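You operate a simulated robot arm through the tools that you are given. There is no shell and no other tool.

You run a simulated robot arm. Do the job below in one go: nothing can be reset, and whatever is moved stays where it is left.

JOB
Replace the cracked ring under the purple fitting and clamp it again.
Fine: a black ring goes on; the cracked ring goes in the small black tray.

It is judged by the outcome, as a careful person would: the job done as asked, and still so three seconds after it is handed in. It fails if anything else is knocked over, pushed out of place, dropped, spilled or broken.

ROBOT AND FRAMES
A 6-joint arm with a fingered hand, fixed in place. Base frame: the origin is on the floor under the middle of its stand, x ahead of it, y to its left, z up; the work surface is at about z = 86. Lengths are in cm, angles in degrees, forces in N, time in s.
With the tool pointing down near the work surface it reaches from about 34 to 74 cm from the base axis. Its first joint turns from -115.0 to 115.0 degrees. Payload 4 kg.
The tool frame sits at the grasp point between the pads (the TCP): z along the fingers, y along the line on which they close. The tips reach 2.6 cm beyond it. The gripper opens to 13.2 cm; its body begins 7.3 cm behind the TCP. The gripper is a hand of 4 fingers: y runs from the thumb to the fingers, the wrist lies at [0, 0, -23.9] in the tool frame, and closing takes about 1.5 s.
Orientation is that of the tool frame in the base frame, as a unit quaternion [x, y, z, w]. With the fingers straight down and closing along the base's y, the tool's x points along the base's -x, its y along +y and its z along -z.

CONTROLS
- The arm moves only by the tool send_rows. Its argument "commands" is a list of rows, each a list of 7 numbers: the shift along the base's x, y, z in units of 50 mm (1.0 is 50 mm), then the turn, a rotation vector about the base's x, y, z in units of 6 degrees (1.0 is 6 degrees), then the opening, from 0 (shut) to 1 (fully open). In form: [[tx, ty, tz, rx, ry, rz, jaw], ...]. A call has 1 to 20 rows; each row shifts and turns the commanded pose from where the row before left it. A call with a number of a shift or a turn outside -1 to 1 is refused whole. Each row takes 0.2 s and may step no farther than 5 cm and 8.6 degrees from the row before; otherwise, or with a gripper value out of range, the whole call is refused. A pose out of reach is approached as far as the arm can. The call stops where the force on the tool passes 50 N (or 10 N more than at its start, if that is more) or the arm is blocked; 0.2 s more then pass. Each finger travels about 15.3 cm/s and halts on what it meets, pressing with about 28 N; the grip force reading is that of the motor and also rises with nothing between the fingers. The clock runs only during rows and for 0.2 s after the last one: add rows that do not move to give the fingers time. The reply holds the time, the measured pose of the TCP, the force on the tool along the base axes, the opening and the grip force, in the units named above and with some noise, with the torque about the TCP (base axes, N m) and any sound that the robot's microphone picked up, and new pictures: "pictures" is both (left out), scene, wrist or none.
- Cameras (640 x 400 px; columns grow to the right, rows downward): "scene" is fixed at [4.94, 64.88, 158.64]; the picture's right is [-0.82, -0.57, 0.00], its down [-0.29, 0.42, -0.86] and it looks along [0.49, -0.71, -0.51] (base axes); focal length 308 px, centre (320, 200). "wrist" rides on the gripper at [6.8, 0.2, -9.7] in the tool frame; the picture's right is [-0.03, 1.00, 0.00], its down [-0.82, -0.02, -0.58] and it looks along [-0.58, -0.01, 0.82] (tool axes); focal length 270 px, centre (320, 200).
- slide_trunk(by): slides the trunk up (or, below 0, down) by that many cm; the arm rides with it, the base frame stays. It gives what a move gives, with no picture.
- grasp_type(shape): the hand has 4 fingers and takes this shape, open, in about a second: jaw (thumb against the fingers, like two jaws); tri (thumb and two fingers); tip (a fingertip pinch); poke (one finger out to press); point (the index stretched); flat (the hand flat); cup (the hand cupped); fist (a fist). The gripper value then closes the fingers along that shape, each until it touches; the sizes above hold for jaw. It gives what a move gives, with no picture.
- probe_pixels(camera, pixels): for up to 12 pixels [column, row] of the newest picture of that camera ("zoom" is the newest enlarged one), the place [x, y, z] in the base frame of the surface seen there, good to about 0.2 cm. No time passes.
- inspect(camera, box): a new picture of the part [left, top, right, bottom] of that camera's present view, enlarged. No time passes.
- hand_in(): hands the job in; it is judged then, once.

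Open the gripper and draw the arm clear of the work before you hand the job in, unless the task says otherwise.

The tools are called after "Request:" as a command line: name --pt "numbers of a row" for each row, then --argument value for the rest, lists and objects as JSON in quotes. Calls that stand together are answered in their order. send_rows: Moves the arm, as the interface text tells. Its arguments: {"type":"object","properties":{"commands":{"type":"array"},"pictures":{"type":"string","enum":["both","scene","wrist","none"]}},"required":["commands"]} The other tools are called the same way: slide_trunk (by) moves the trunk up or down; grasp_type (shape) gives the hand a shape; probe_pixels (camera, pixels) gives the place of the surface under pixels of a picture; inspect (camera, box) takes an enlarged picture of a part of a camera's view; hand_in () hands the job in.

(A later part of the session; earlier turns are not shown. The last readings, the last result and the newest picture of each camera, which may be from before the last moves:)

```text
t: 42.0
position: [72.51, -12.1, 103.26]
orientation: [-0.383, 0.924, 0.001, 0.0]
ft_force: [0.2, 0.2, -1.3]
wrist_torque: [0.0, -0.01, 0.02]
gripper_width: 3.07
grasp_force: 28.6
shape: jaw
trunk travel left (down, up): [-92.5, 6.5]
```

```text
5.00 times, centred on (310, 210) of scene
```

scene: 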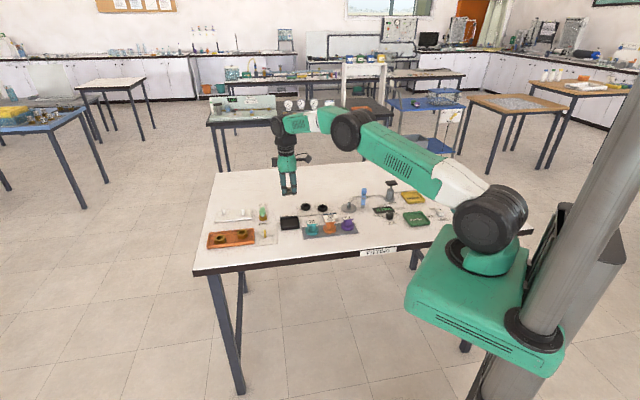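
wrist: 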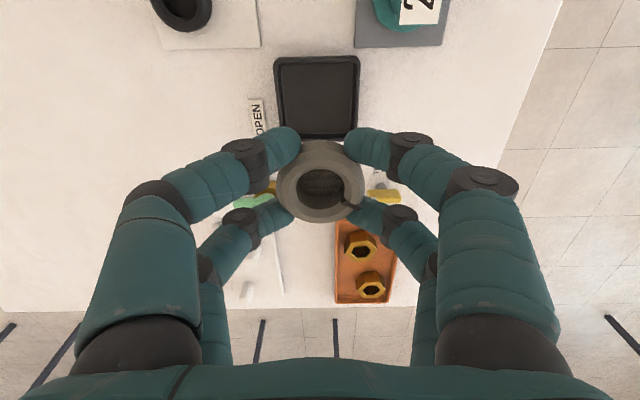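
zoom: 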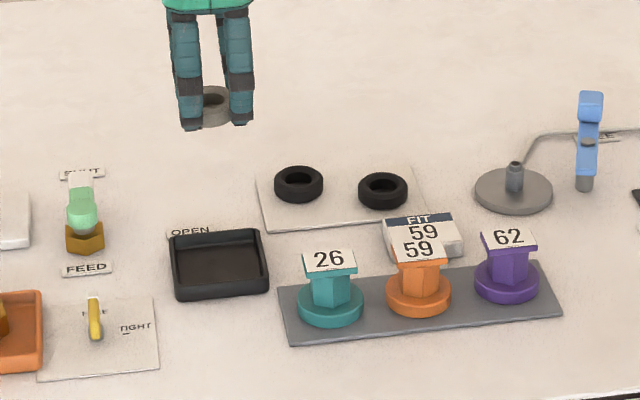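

The tray lies exactly beneath (wrist pixel (317,97), as predicted for the tool axis) and square to the hand. I descend toward TCP z 92 and check.

Request:
send_rows --pt "0 0 -0.7 0 0 0 0" --pt "0 0 -0.8 0 0 0 0" --pt "0 0 -0.5 0 0 0 0" --pt "0 0 -0.2 0 0 0 0" --pt "0 0 0 0 0 0 0"

Request:
inspect --camera "scene" --box '[250, 180, 350, 245]'

```text
t: 43.2
position: [72.5, -11.79, 92.06]
orientation: [-0.383, 0.924, -0.001, -0.001]
ft_force: [-0.4, 0.9, 0.1]
wrist_torque: [-0.01, 0.01, 0.04]
gripper_width: 3.06
grasp_force: 28.0
shape: jaw
trunk travel left (down, up): [-92.5, 6.5]
```

scene: 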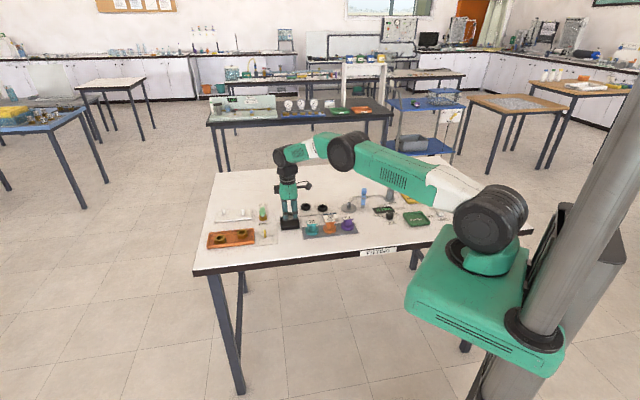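
wrist: 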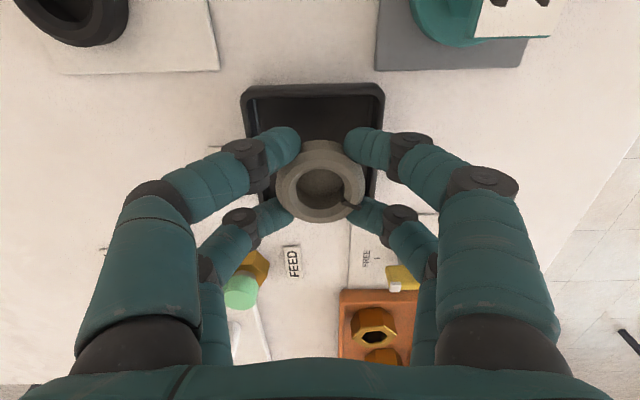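

```text
6.15 times, centred on (300, 212) of scene
```

zoom: 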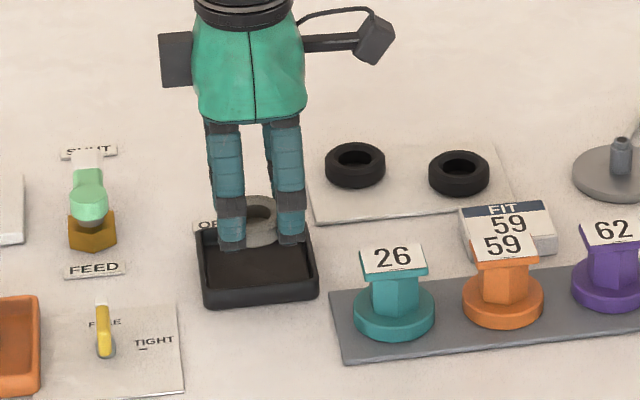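

The ring is over the tray with about 0.3 cm to correct in y. I shift -0.25 in y and lower to TCP z 90.0, so that the fingertips stay just above the rim.

Request:
send_rows --pt "0 -0.05 -0.2 0 0 0 0" --pt "0 0 -0.15 0 0 0 0" --pt "0 0 -0.06 0 0 0 0" --pt "0 0 0 0 0 0 0"

Request:
inspect --camera "scene" --box '[270, 195, 320, 235]'

Request:
inspect --camera "wrist" --box '[200, 60, 440, 260]'

```text
t: 44.2
position: [72.62, -12.25, 89.97]
orientation: [-0.382, 0.924, 0.0, 0.0]
ft_force: [-0.3, 1.2, -0.4]
wrist_torque: [0.02, 0.02, -0.01]
gripper_width: 3.05
grasp_force: 28.1
shape: jaw
trunk travel left (down, up): [-92.5, 6.5]
```

scene: 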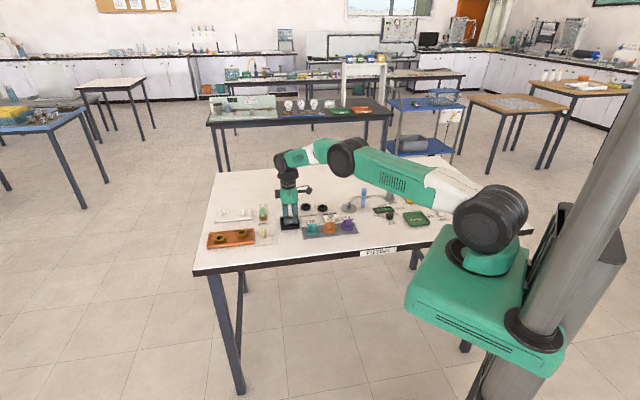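
wrist: 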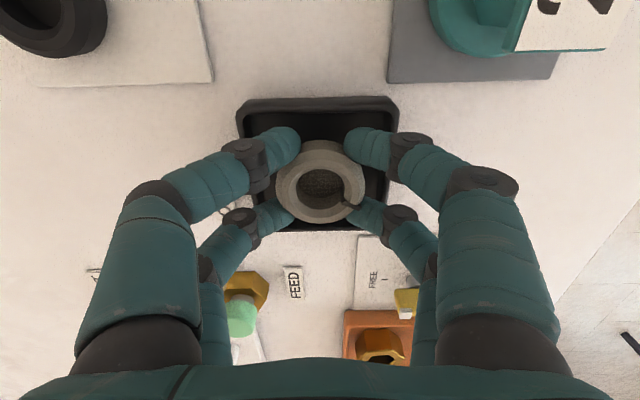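

```text
10.00 times, centred on (295, 215) of scene
```

zoom: 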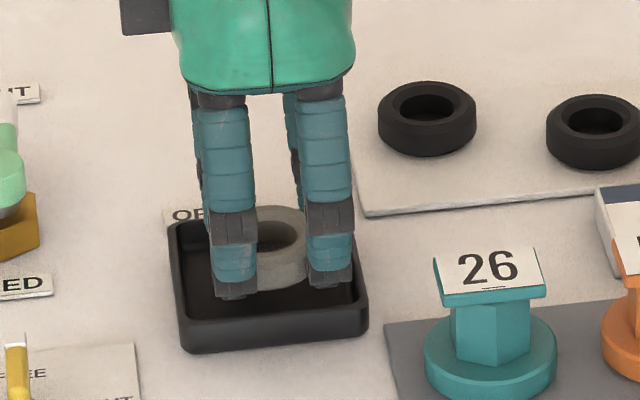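

```text
2.00 times, centred on (320, 160) of wrist
```

zoom: 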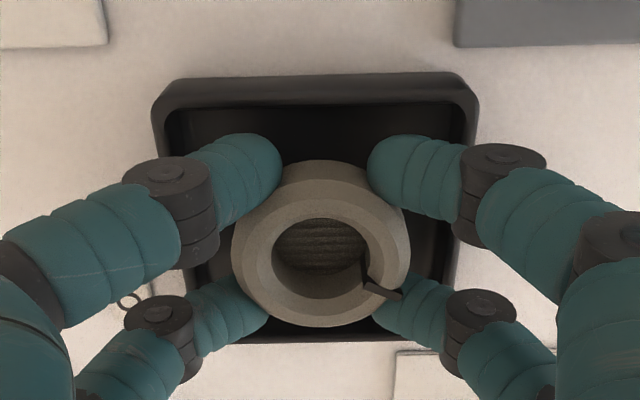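

The ring is centred over the tray floor, and the sloping fingers leave room over the rim. I lower 0.4 cm more, open just enough to release the ring and rise.

Request:
send_rows --pt "0 0 -0.08 0 0 0 0" --pt "0 0 0 0 0 0 0" --pictures "none"

Request:
send_rows --pt "0 0 0 0 0 0 0.25" --pt "0 0 0 0 0 0 0.27" --pt "0 0 0 0 0 0 0.29" --pt "0 0 0.04 0 0 0 0.3" --pt "0 0 0 0 0 0 0.3"

Request:
inspect --camera "wrist" --box '[200, 60, 440, 260]'

Request:
inspect --camera "scene" --box '[270, 195, 320, 235]'

```text
t: 44.8
position: [72.63, -12.15, 89.73]
orientation: [-0.383, 0.924, -0.001, -0.001]
ft_force: [0.3, -0.2, 0.4]
wrist_torque: [0.02, 0.02, 0.01]
gripper_width: 3.05
grasp_force: 28.2
shape: jaw
trunk travel left (down, up): [-92.5, 6.5]
```

```text
t: 46.0
position: [72.5, -12.25, 89.83]
orientation: [-0.383, 0.924, 0.0, 0.0]
ft_force: [0.3, -0.7, 1.1]
wrist_torque: [-0.01, 0.02, 0.02]
gripper_width: 3.89
grasp_force: 0.1
shape: jaw
trunk travel left (down, up): [-92.5, 6.5]
```

scene: 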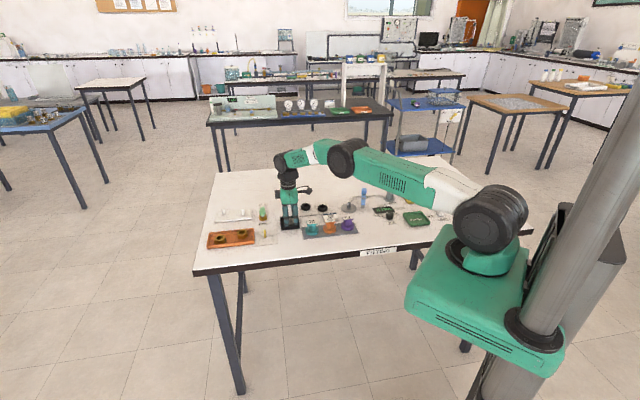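
wrist: 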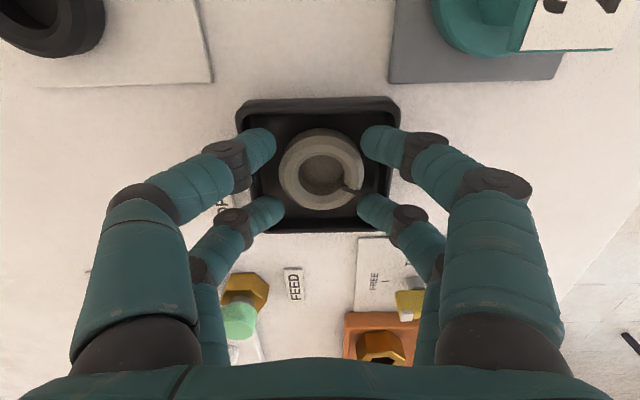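

```text
2.00 times, centred on (320, 160) of wrist
```

zoom: 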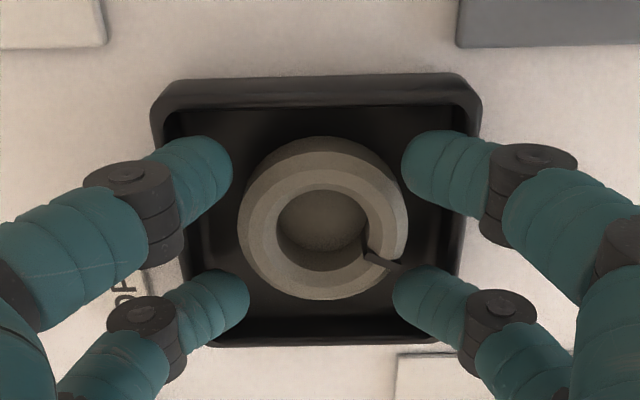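

```text
10.00 times, centred on (295, 215) of scene
```

zoom: 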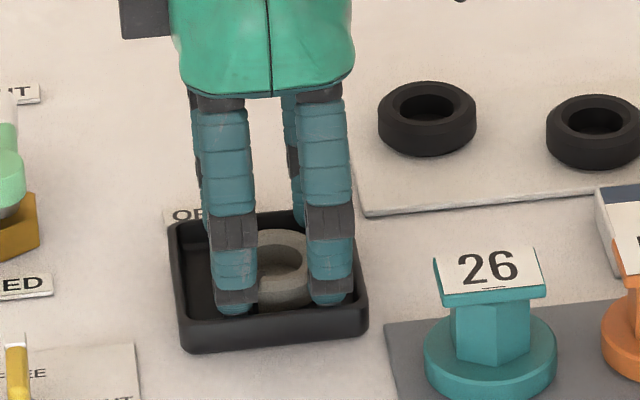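

The cracked ring lies flat in the middle of the tray. I rise straight up and confirm.

Request:
send_rows --pt "0 0 0.2 0 0 0 0.3" --pt "0 0 0.5 0 0 0 0.35" --pt "0 0 0.8 0 0 0 0.5" --pt "0 0 0.8 0 0 0 0.5" --pt "0 0 0 0 0 0 0.5"

Request:
inspect --camera "scene" --box '[260, 190, 360, 250]'

```text
t: 47.2
position: [72.43, -12.25, 101.47]
orientation: [-0.383, 0.924, 0.0, 0.0]
ft_force: [0.4, -0.2, 0.1]
wrist_torque: [0.01, 0.0, 0.01]
gripper_width: 6.56
grasp_force: 0.1
shape: jaw
trunk travel left (down, up): [-92.5, 6.5]
```

scene: 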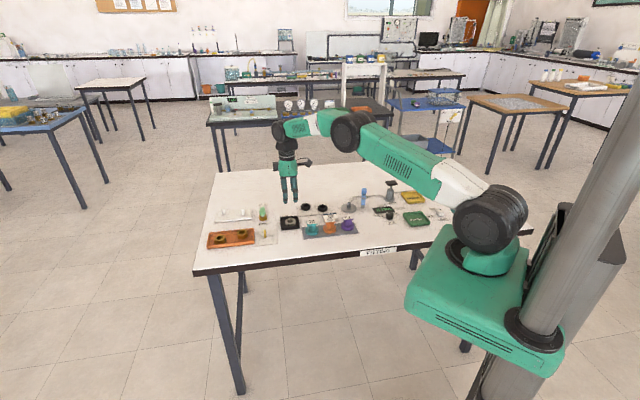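
wrist: 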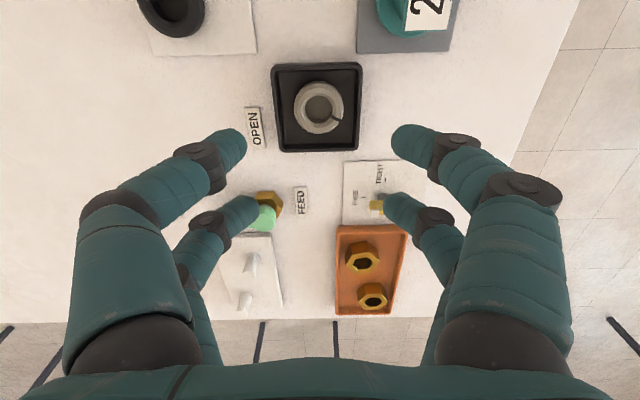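

```text
6.40 times, centred on (310, 220) of scene
```

zoom: 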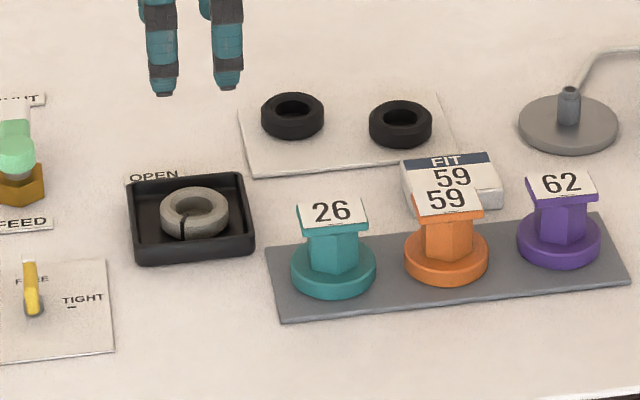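

The cracked ring rests in the tray. Next I go above the nearer black ring at about (67.4,-28.0), yaw 42°, and look at the space around it.

Request:
send_rows --pt "-0.25 -0.79 0 0 0 0 0.5" --pt "-0.25 -0.79 0 0 0 0 0.5" --pt "-0.25 -0.79 0 0 0 0 0.5" --pt "-0.25 -0.78 0 0 0 -0.5 0.5" --pt "0 0 0 0 0 0 0.45" --pt "0 0 0 0 0 0 0.45"

Request:
inspect --camera "wrist" --box '[220, 30, 420, 155]'

```text
t: 48.6
position: [67.34, -28.03, 101.4]
orientation: [-0.358, 0.934, -0.001, 0.001]
ft_force: [-0.1, -0.1, -0.4]
wrist_torque: [0.0, 0.01, -0.02]
gripper_width: 5.97
grasp_force: 0.0
shape: jaw
trunk travel left (down, up): [-92.5, 6.5]
```

scene: 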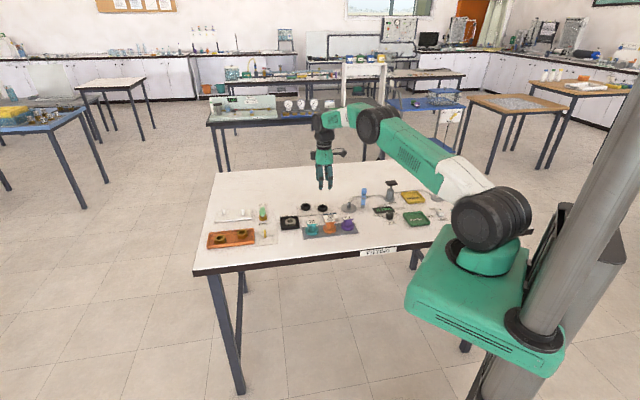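
wrist: 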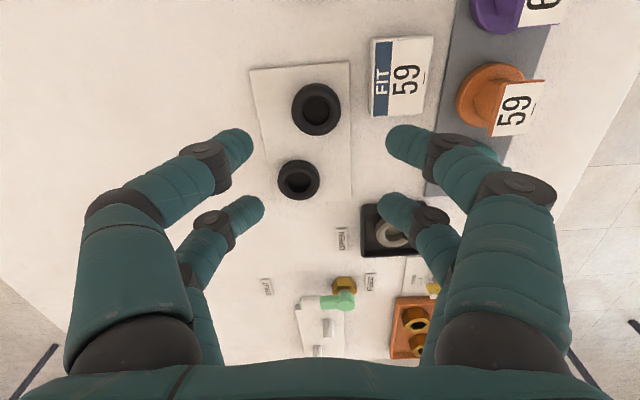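

```text
3.20 times, centred on (320, 92) of wrist
```

zoom: 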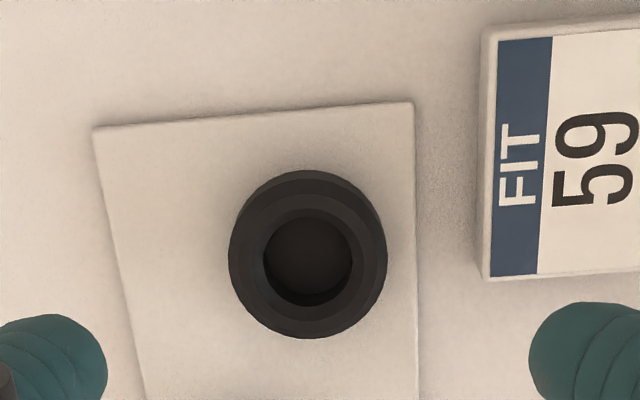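

I probe the ring's rim, its pad and the left edge of the FIT block in the zoom.

Request:
probe_pixels --camera "zoom" --pixels '[[238, 265], [380, 265], [308, 190], [308, 332], [308, 260], [490, 60], [488, 150], [490, 270], [560, 268], [180, 220], [400, 300], [440, 200]]'

```text
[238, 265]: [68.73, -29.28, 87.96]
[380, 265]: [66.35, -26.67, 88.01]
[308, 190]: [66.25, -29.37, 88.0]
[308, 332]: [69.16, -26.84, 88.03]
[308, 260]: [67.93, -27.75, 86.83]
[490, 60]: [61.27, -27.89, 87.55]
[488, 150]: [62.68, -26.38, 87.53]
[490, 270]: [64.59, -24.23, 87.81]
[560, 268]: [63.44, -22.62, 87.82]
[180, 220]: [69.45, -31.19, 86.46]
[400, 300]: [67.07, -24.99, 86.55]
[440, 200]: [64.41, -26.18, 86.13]
```

The ring centre is at about (67.63,-27.97), its top at 88.0 on the pad at 86.5, and the FIT block's edge is 4.8 cm away on the tool's +y side. I narrow the opening to 0.38 and descend to z 91.

Request:
send_rows --pt "0.06 0.015 -0.6 0 0 0 0.38" --pt "0 0 -0.8 0 0 0 0.38" --pt "0 0 -0.68 0 0 0 0.38" --pt "0 0 0 0 0 0 0.38" --pt "0 0 0 0 0 0 0.38"

Request:
inspect --camera "wrist" --box '[200, 80, 440, 240]'

Request:
inspect --camera "scene" --box '[290, 180, 350, 225]'

```text
t: 49.8
position: [67.9, -27.74, 90.94]
orientation: [-0.359, 0.933, 0.0, 0.0]
ft_force: [-0.5, 0.2, 0.1]
wrist_torque: [-0.01, -0.01, 0.01]
gripper_width: 5.03
grasp_force: 0.1
shape: jaw
trunk travel left (down, up): [-92.5, 6.5]
```

scene: 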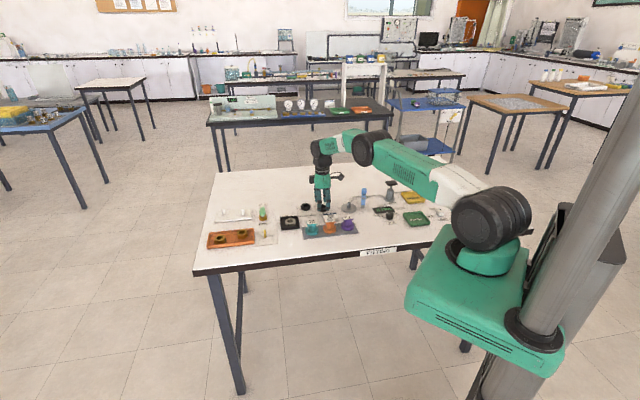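
wrist: 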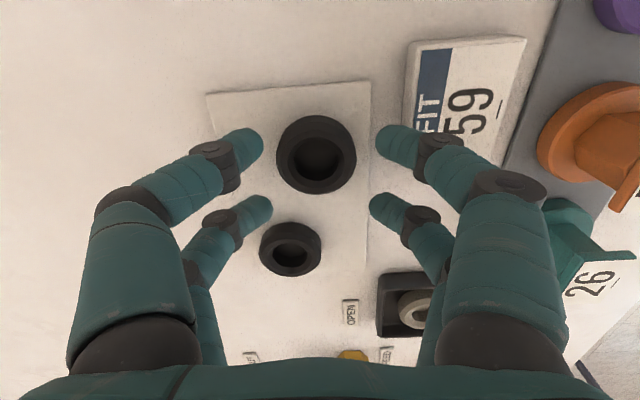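

```text
2.50 times, centred on (320, 160) of wrist
```

zoom: 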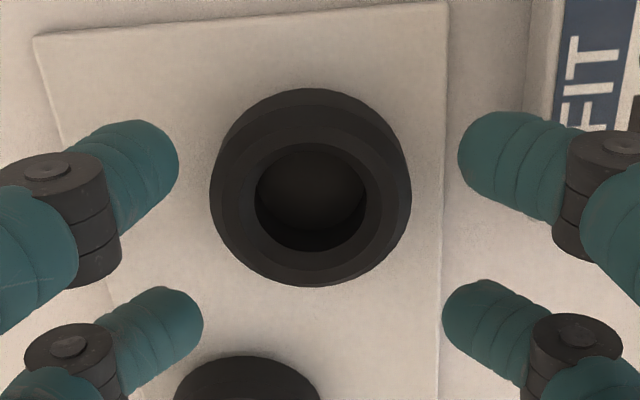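

```text
8.89 times, centred on (320, 202) of scene
```

zoom: 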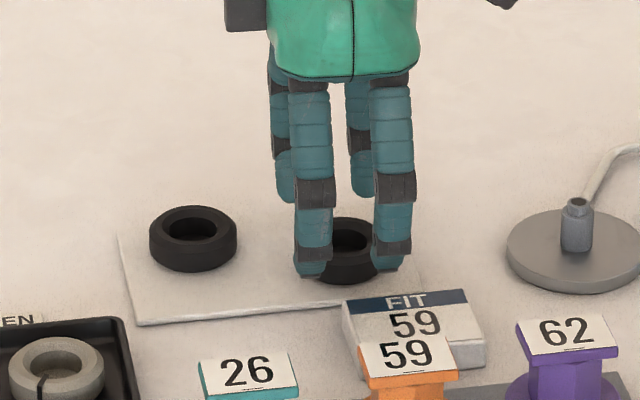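

The reading (67.9,-27.74) and the view both show the hand about 0.4 cm beyond the ring's centre. I shift back by (-0.27,-0.36) and lower to z 89.1.

Request:
send_rows --pt "-0.054 -0.072 0 0 0 0 0.38" --pt "0 0 -0.15 0 0 0 0.38" --pt "0 0 -0.15 0 0 0 0.38" --pt "0 0 -0.07 0 0 0 0.38" --pt "0 0 0 0 0 0 0.38" --pt "0 0 0 0 0 0 0.38"

Request:
inspect --camera "wrist" --box '[200, 80, 440, 240]'

Request:
inspect --camera "scene" --box '[290, 180, 350, 225]'

```text
t: 51.2
position: [67.59, -28.23, 89.08]
orientation: [-0.358, 0.934, 0.001, 0.0]
ft_force: [-0.1, -0.4, 2.8]
wrist_torque: [-0.02, -0.06, 0.0]
gripper_width: 5.04
grasp_force: 0.0
shape: jaw
trunk travel left (down, up): [-92.5, 6.5]
```

scene: 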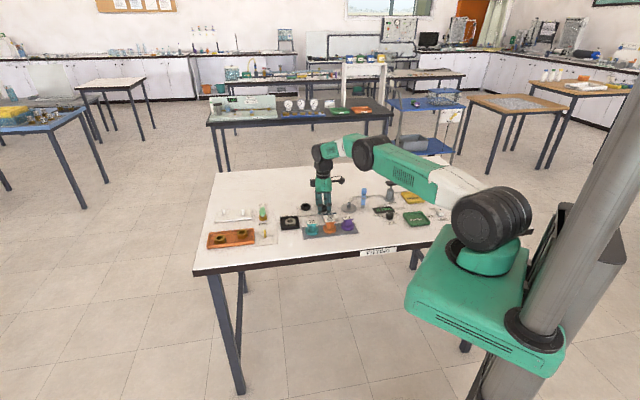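
wrist: 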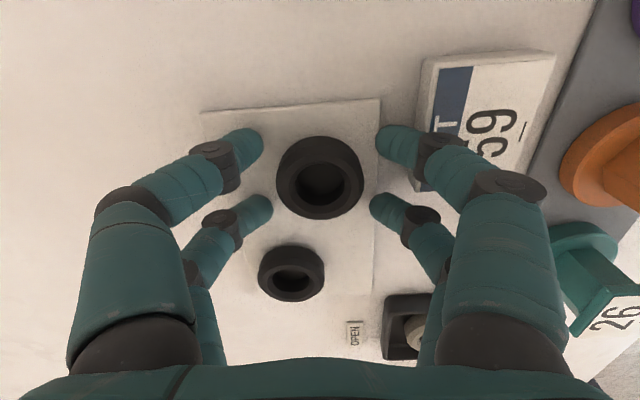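

```text
2.50 times, centred on (320, 160) of wrist
```

zoom: 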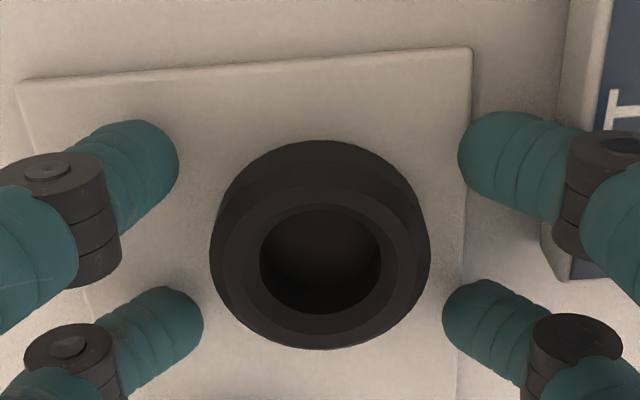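

```text
8.89 times, centred on (320, 202) of scene
```

zoom: 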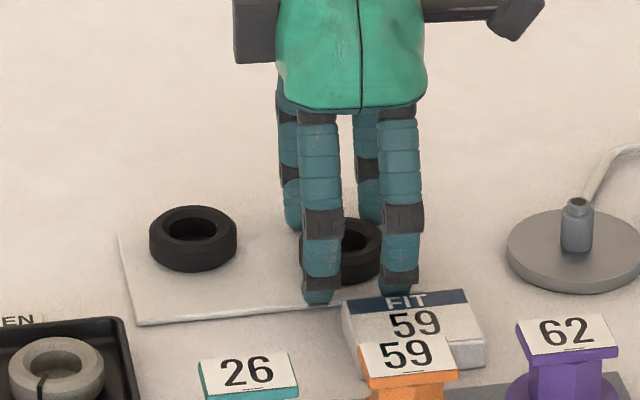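

A small upward force of 2.8 N shows, and the right near finger is close to the FIT block. I probe both before closing.

Request:
probe_pixels --camera "wrist" --pixels '[[382, 140], [395, 160], [412, 168], [425, 180], [424, 120], [416, 185], [440, 190], [378, 205], [255, 140], [262, 205], [435, 140], [320, 150]]'

Request:
inspect --camera "scene" --box '[315, 200, 345, 222]'

Request:
send_rows --pt "0 0 0 0 0 0 0.38" --pictures "none"

```text
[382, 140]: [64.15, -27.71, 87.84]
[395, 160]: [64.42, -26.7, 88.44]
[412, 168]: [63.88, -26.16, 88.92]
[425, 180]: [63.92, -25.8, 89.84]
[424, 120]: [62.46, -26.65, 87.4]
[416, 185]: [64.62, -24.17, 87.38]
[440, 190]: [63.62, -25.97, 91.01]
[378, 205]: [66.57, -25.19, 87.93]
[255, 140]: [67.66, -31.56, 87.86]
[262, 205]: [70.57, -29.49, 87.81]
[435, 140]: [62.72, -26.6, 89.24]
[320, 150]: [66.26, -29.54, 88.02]
```

```text
16.00 times, centred on (330, 211) of scene
```

zoom: 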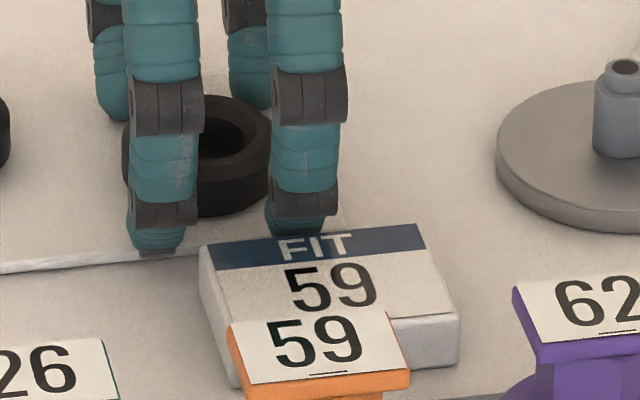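

```text
t: 51.6
position: [67.49, -28.23, 89.01]
orientation: [-0.358, 0.934, 0.0, 0.0]
ft_force: [0.1, -0.3, 2.9]
wrist_torque: [-0.03, -0.11, 0.05]
gripper_width: 5.05
grasp_force: 0.0
shape: jaw
trunk travel left (down, up): [-92.5, 6.5]
```

The force and torque point to a far fingertip resting lightly on the pad, not on the block. I raise 0.3 cm so no tip drags, then close slowly on the black ring.

Request:
send_rows --pt "0 0 0.06 0 0 0 0.38" --pt "0 0 0 0 0 0 0.38" --pictures "none"

Request:
send_rows --pt "0 0 0 0 0 0 0.34" --pt "0 0 0 0 0 0 0.31" --pt "0 0 0 0 0 0 0.28" --pt "0 0 0 0 0 0 0.26" --pt "0 0 0 0 0 0 0.24" --pt "0 0 0 0 0 0 0.2" --pt "0 0 0 0 0 0 0.1" --pt "0 0 0 0 0 0 0" --pt "0 0 0 0 0 0 0"

Request:
inspect --camera "wrist" --box '[200, 80, 440, 240]'

```text
t: 52.2
position: [67.58, -28.25, 89.39]
orientation: [-0.359, 0.933, 0.0, 0.001]
ft_force: [-0.1, -1.0, -0.7]
wrist_torque: [0.04, -0.02, -0.03]
gripper_width: 5.05
grasp_force: 0.1
shape: jaw
trunk travel left (down, up): [-92.5, 6.5]
```

```text
t: 54.2
position: [67.65, -28.2, 89.42]
orientation: [-0.359, 0.934, 0.0, 0.001]
ft_force: [-0.6, -1.0, 0.0]
wrist_torque: [0.02, -0.03, -0.04]
gripper_width: 2.33
grasp_force: 27.8
shape: jaw
trunk travel left (down, up): [-92.5, 6.5]
```

scene: 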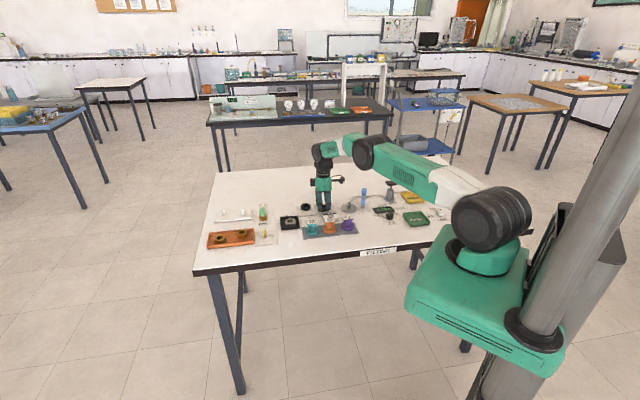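
wrist: 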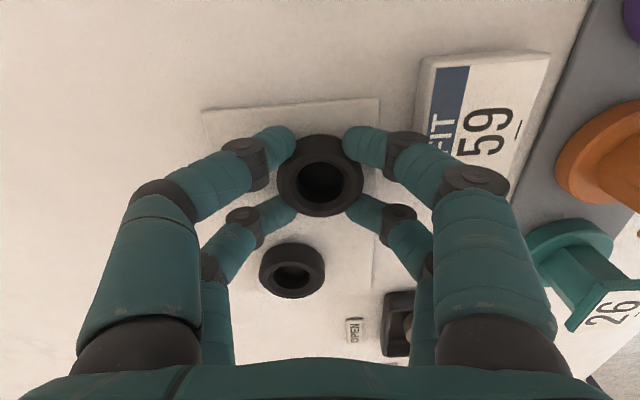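

```text
2.50 times, centred on (320, 160) of wrist
```

zoom: 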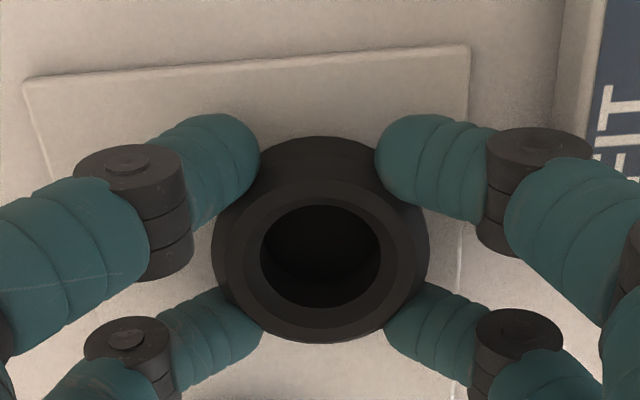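

The fingers hold the black ring, but only on its upper half (TCP 2.9 cm above its underside). I open a little, lower 0.3 cm and close again for a deeper grip.

Request:
send_rows --pt "0 0 0 0 0 0 0.22" --pt "0 0 0 0 0 0 0.27" --pt "0 0 0 0 0 0 0.27" --pt "0 0 -0.03 0 0 0 0.27" --pt "0 0 -0.03 0 0 0 0.27" --pt "0 0 0 0 0 0 0.27" --pictures "none"

Request:
send_rows --pt "0 0 0 0 0 0 0.24" --pt "0 0 0 0 0 0 0.2" --pt "0 0 0 0 0 0 0.1" --pt "0 0 0 0 0 0 0" --pt "0 0 0 0 0 0 0" --pt "0 0 0 0 0 0 0" --pictures "wrist"

Request:
inspect --camera "wrist" --box '[200, 80, 440, 240]'

```text
t: 55.6
position: [67.6, -28.32, 89.11]
orientation: [-0.359, 0.934, 0.0, -0.002]
ft_force: [0.4, 0.2, 0.3]
wrist_torque: [0.03, 0.04, 0.01]
gripper_width: 3.54
grasp_force: 0.2
shape: jaw
trunk travel left (down, up): [-92.5, 6.5]
```

```text
t: 57.0
position: [67.52, -28.19, 89.13]
orientation: [-0.359, 0.933, 0.0, 0.0]
ft_force: [-0.6, -0.8, -1.1]
wrist_torque: [-0.02, -0.01, 0.01]
gripper_width: 2.36
grasp_force: 27.8
shape: jaw
trunk travel left (down, up): [-92.5, 6.5]
```

wrist: 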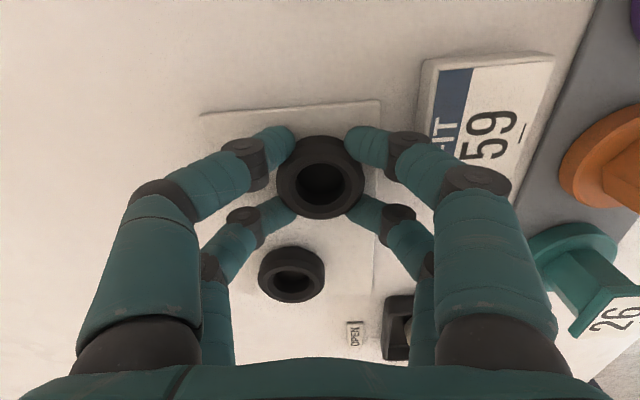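

```text
2.50 times, centred on (320, 160) of wrist
```

zoom: 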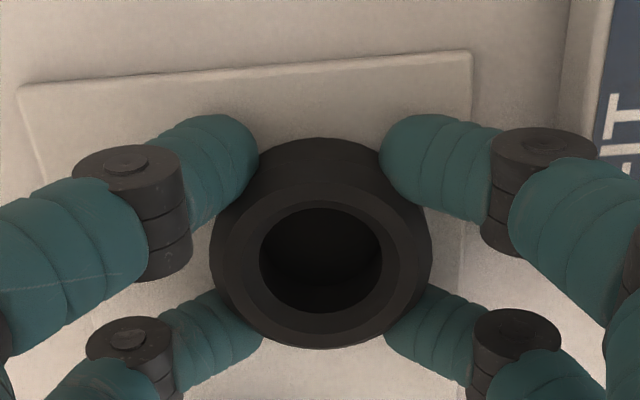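

The grip is now deeper (TCP z 89.13, width 2.36). I lift the ring slowly by 1.5 cm and check it hangs level.

Request:
send_rows --pt "0 0 0.06 0 0 0 0" --pt "0 0 0.08 0 0 0 0" --pt "0 0 0.08 0 0 0 0" --pt "0 0 0.1 0 0 0 0" --pt "0 0 0 0 0 0 0"

Request:
inspect --camera "scene" --box '[290, 180, 350, 225]'

Request:
inspect --camera "wrist" --box '[200, 80, 440, 240]'

```text
t: 58.2
position: [67.46, -28.32, 90.61]
orientation: [-0.358, 0.934, 0.0, 0.0]
ft_force: [-0.6, 0.2, -0.1]
wrist_torque: [0.01, -0.02, 0.02]
gripper_width: 2.38
grasp_force: 28.0
shape: jaw
trunk travel left (down, up): [-92.5, 6.5]
```

scene: 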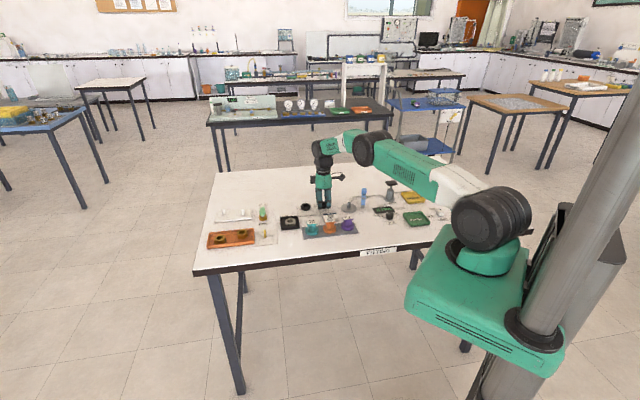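
wrist: 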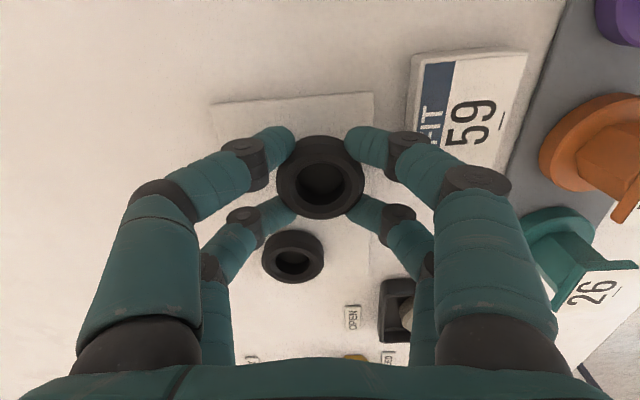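

```text
8.89 times, centred on (320, 202) of scene
```

zoom: 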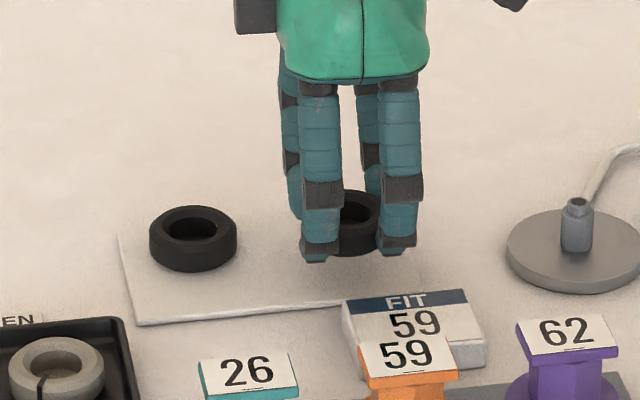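

```text
2.50 times, centred on (320, 160) of wrist
```

zoom: 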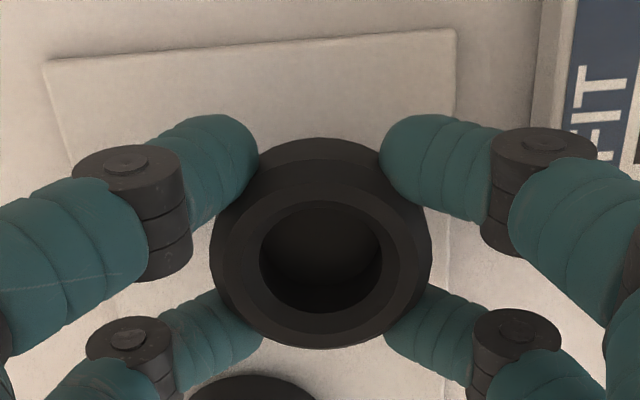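

The black ring is held level. I probe its rim in the hand to know where it sits relative to the TCP.

Request:
probe_pixels --camera "zoom" --pixels '[[218, 265], [424, 265], [321, 195], [321, 342], [240, 260], [402, 260], [321, 330], [321, 205], [250, 310], [392, 310]]'

Request:
send_rows --pt "0 0 0 0 0 0 0" --pictures "none"

Request:
send_rows --pt "0 0 0 0 0 0 0" --pictures "none"

```text
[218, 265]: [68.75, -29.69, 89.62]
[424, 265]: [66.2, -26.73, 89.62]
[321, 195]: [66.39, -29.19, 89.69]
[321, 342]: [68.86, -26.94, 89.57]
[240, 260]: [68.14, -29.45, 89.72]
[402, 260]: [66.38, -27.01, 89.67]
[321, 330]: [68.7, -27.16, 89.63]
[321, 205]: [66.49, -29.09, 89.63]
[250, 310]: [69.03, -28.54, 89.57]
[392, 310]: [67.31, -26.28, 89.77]
```

```text
t: 58.6
position: [67.49, -28.37, 90.69]
orientation: [-0.359, 0.933, 0.0, 0.001]
ft_force: [-0.2, 0.5, -0.1]
wrist_torque: [-0.01, -0.02, 0.01]
gripper_width: 2.32
grasp_force: 28.0
shape: jaw
trunk travel left (down, up): [-92.5, 6.5]
```

```text
t: 59.0
position: [67.45, -28.32, 90.71]
orientation: [-0.358, 0.934, 0.0, 0.0]
ft_force: [0.5, -0.6, -0.5]
wrist_torque: [0.0, 0.0, 0.0]
gripper_width: 2.36
grasp_force: 27.9
shape: jaw
trunk travel left (down, up): [-92.5, 6.5]
```

The ring's top is 1.0 cm below the TCP and it is centred within 0.2 cm. I lift to z 100, carry it over the base and stop with its underside just above the stem to check through the hole.

Request:
send_rows --pt "0 0 0.4 0 0 0 0" --pt "0 0 0.8 0 0 0 0" --pt "0 0 0.7 0 0 0 0" --pt "-0.575 -0.501 0 0 0 0 0" --pt "-0.575 -0.501 0 0 0 0 0" --pt "-0.575 -0.501 0 0 0 0 0" --pt "0 0 0 0 0 0 0" --pt "0 0 -0.6 0 0 0 0" --pt "0 0 -0.6 0 0 0 0" --pt "0 0 -0.2 0 0 0 0" --pt "0 0 0 0 0 0 0" --pt "0 0 0 0 0 0 0"

Request:
inspect --camera "wrist" --box '[200, 80, 440, 240]'

Request:
inspect --camera "scene" --box '[320, 180, 380, 225]'

```text
t: 61.6
position: [59.05, -35.7, 93.2]
orientation: [-0.359, 0.933, 0.0, 0.0]
ft_force: [-0.7, 0.0, 0.6]
wrist_torque: [0.0, -0.02, 0.0]
gripper_width: 2.31
grasp_force: 27.2
shape: jaw
trunk travel left (down, up): [-92.5, 6.5]
```

scene: 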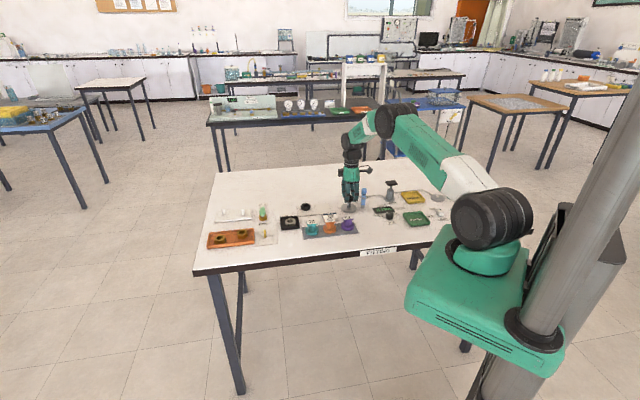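
wrist: 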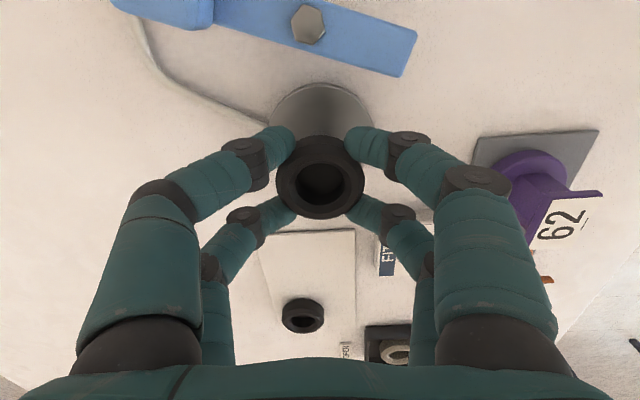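

```text
2.50 times, centred on (320, 160) of wrist
```

zoom: 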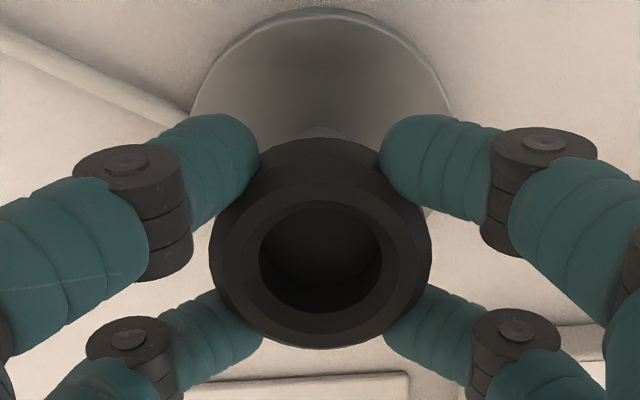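

```text
8.89 times, centred on (350, 202) of scene
```

zoom: 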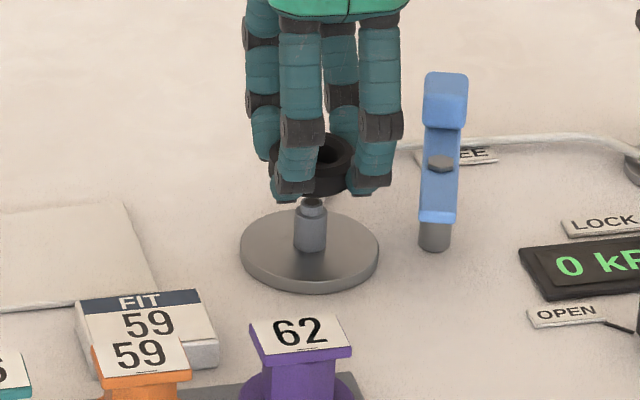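

The stem stands right below the ring. I probe the ring's rim and the base disc in the same pictures to measure the remaining offset.

Request:
probe_pixels --camera "wrist" --pixels '[[280, 186], [361, 186], [320, 158], [320, 216], [290, 206], [350, 206], [290, 160], [352, 160], [320, 131], [300, 110], [340, 110], [320, 88]]'

Request:
probe_pixels --camera "zoom" --pixels '[[313, 208], [300, 212], [322, 212], [295, 235], [326, 235], [310, 240], [245, 250], [375, 250], [310, 285], [310, 275], [340, 165], [342, 185]]'

Request:
send_rows --pt "0 0 0 0 0 0 0" --pictures "none"

Request:
send_rows --pt "0 0 0 0 0 0 0" --pictures "none"

```text
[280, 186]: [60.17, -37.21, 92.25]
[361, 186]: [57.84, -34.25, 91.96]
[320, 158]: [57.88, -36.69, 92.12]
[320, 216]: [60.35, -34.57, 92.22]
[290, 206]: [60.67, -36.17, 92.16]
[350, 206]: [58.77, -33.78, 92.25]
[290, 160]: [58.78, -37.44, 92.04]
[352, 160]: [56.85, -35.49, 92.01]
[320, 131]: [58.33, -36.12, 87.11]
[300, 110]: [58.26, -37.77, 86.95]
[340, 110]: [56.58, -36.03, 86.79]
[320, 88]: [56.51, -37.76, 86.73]
```

```text
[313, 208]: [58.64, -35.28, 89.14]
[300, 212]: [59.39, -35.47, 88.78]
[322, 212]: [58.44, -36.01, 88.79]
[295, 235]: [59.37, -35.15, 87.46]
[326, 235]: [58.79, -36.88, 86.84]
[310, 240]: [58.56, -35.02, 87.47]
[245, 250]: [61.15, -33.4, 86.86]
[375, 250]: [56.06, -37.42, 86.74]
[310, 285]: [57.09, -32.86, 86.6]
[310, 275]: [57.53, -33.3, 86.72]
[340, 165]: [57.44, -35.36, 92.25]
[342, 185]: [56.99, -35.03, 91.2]
```

```text
t: 62.0
position: [59.06, -35.79, 93.36]
orientation: [-0.358, 0.934, 0.001, 0.0]
ft_force: [0.2, 0.0, -0.5]
wrist_torque: [0.01, -0.01, -0.03]
gripper_width: 2.31
grasp_force: 27.1
shape: jaw
trunk travel left (down, up): [-92.5, 6.5]
```

```text
t: 62.4
position: [59.1, -35.74, 93.2]
orientation: [-0.358, 0.934, 0.0, 0.0]
ft_force: [-0.3, -0.4, 0.2]
wrist_torque: [0.01, -0.01, -0.01]
gripper_width: 2.34
grasp_force: 27.8
shape: jaw
trunk travel left (down, up): [-92.5, 6.5]
```

The ring's centre (58.95,-35.7) and the base centre (58.82,-35.67) agree within 0.15 cm. I correct x by -0.12 and lower the ring over the stem, watching the force.

Request:
send_rows --pt "-0.024 0 -0.1 0 0 0 0" --pt "0 0 -0.12 0 0 0 0" --pt "0 0 -0.12 0 0 0 0" --pt "0 0 -0.12 0 0 0 0" --pt "0 0 0 0 0 0 0"

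Request:
inspect --camera "wrist" --box '[200, 80, 440, 240]'

Request:
inspect --camera "scene" --box '[320, 180, 380, 225]'

```text
t: 63.6
position: [58.83, -35.91, 91.0]
orientation: [-0.358, 0.934, 0.0, 0.0]
ft_force: [-0.6, -1.1, -1.0]
wrist_torque: [-0.03, -0.03, 0.01]
gripper_width: 2.36
grasp_force: 28.4
shape: jaw
trunk travel left (down, up): [-92.5, 6.5]
```

scene: 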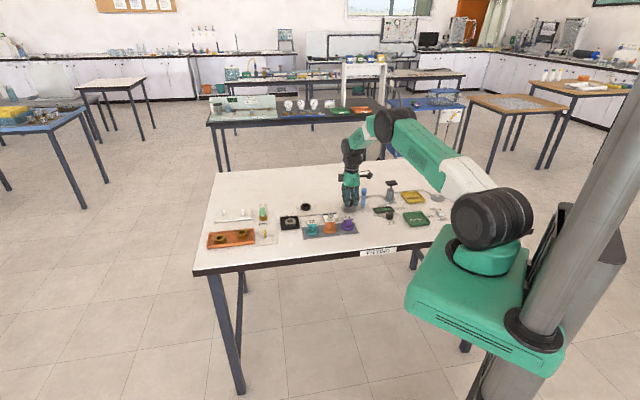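
wrist: 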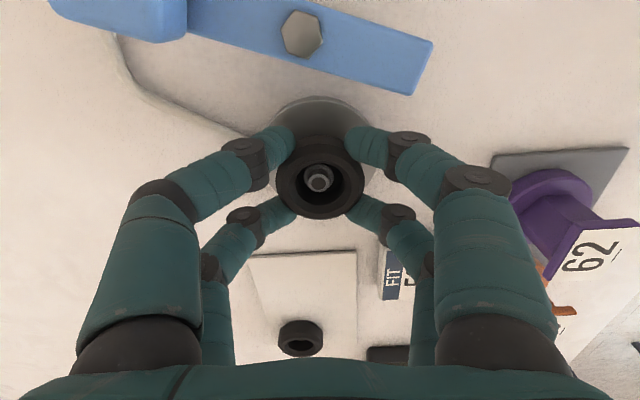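

```text
2.50 times, centred on (320, 160) of wrist
```

zoom: 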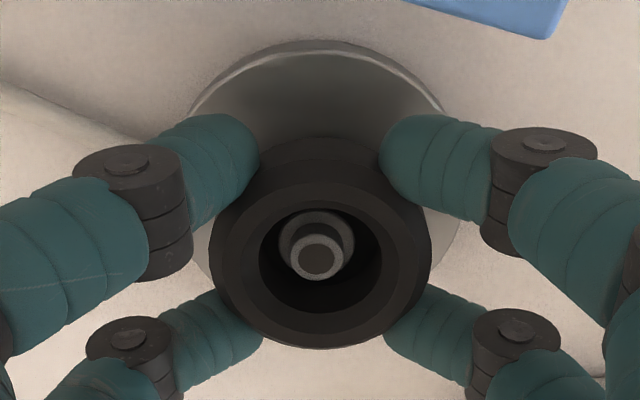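

```text
8.89 times, centred on (350, 202) of scene
```

zoom: 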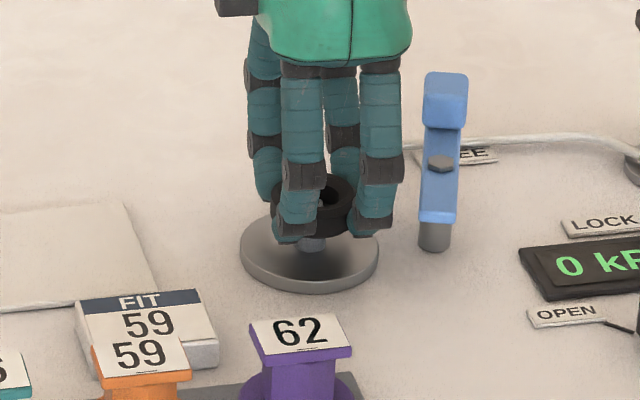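

The stem shows centred in the ring's hole at zoom (318,250), with no contact force. I lower the rest of the way onto the base disc in small steps.

Request:
send_rows --pt "0 0 -0.1 0 0 0 0" --pt "0 0 -0.1 0 0 0 0" --pt "0 0 -0.06 0 0 0 0" --pt "0 0 0 0 0 0 0" --pictures "none"

Request:
send_rows --pt "0 0 -0.03 0 0 0 0" --pt "0 0 0 0 0 0 0" --pictures "none"

```text
t: 64.6
position: [58.89, -35.8, 89.64]
orientation: [-0.358, 0.934, 0.0, 0.0]
ft_force: [-0.1, 0.3, 0.3]
wrist_torque: [0.01, 0.01, 0.04]
gripper_width: 2.35
grasp_force: 27.7
shape: jaw
trunk travel left (down, up): [-92.5, 6.5]
```

```text
t: 65.2
position: [58.83, -35.67, 89.6]
orientation: [-0.358, 0.934, -0.001, 0.0]
ft_force: [0.4, -0.5, -0.3]
wrist_torque: [-0.01, 0.0, -0.03]
gripper_width: 2.31
grasp_force: 28.1
shape: jaw
trunk travel left (down, up): [-92.5, 6.5]
```

No contact yet at z 89.6. I continue in 0.1 cm steps.

Request:
send_rows --pt "0 0 -0.02 0 0 0 0" --pt "0 0 0 0 0 0 0" --pictures "none"

Request:
send_rows --pt "0 0 -0.02 0 0 0 0" --pt "0 0 0 0 0 0 0" --pictures "both"

Request:
inspect --camera "scene" --box '[330, 190, 370, 220]'

```text
t: 65.8
position: [58.83, -35.87, 89.34]
orientation: [-0.358, 0.934, -0.001, 0.0]
ft_force: [-0.1, 0.7, 4.0]
wrist_torque: [-0.06, 0.0, -0.03]
gripper_width: 2.36
grasp_force: 27.6
shape: jaw
trunk travel left (down, up): [-92.5, 6.5]
```

```text
t: 66.4
position: [58.87, -35.83, 89.46]
orientation: [-0.358, 0.934, 0.0, 0.0]
ft_force: [-1.1, 0.4, 10.6]
wrist_torque: [-0.04, 0.09, 0.01]
gripper_width: 2.35
grasp_force: 27.6
shape: jaw
trunk travel left (down, up): [-92.5, 6.5]
```

scene: 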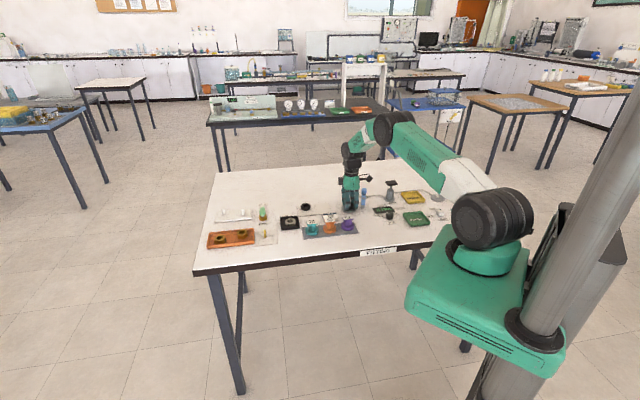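
wrist: 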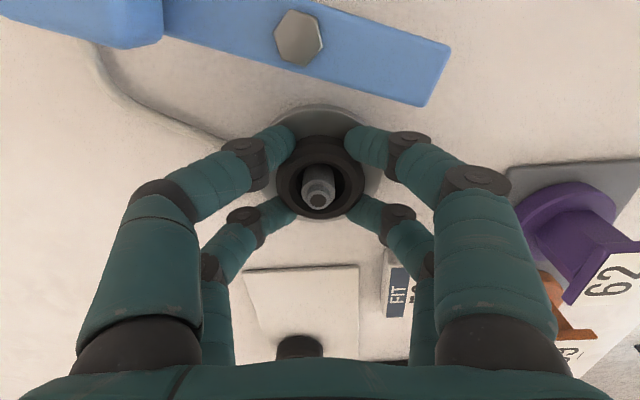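

```text
13.33 times, centred on (350, 205) of scene
```

zoom: 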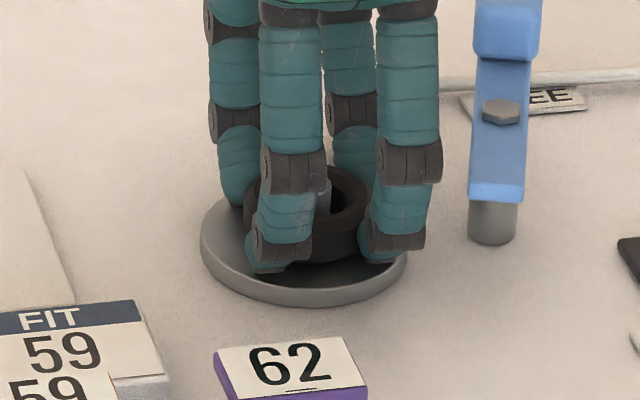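

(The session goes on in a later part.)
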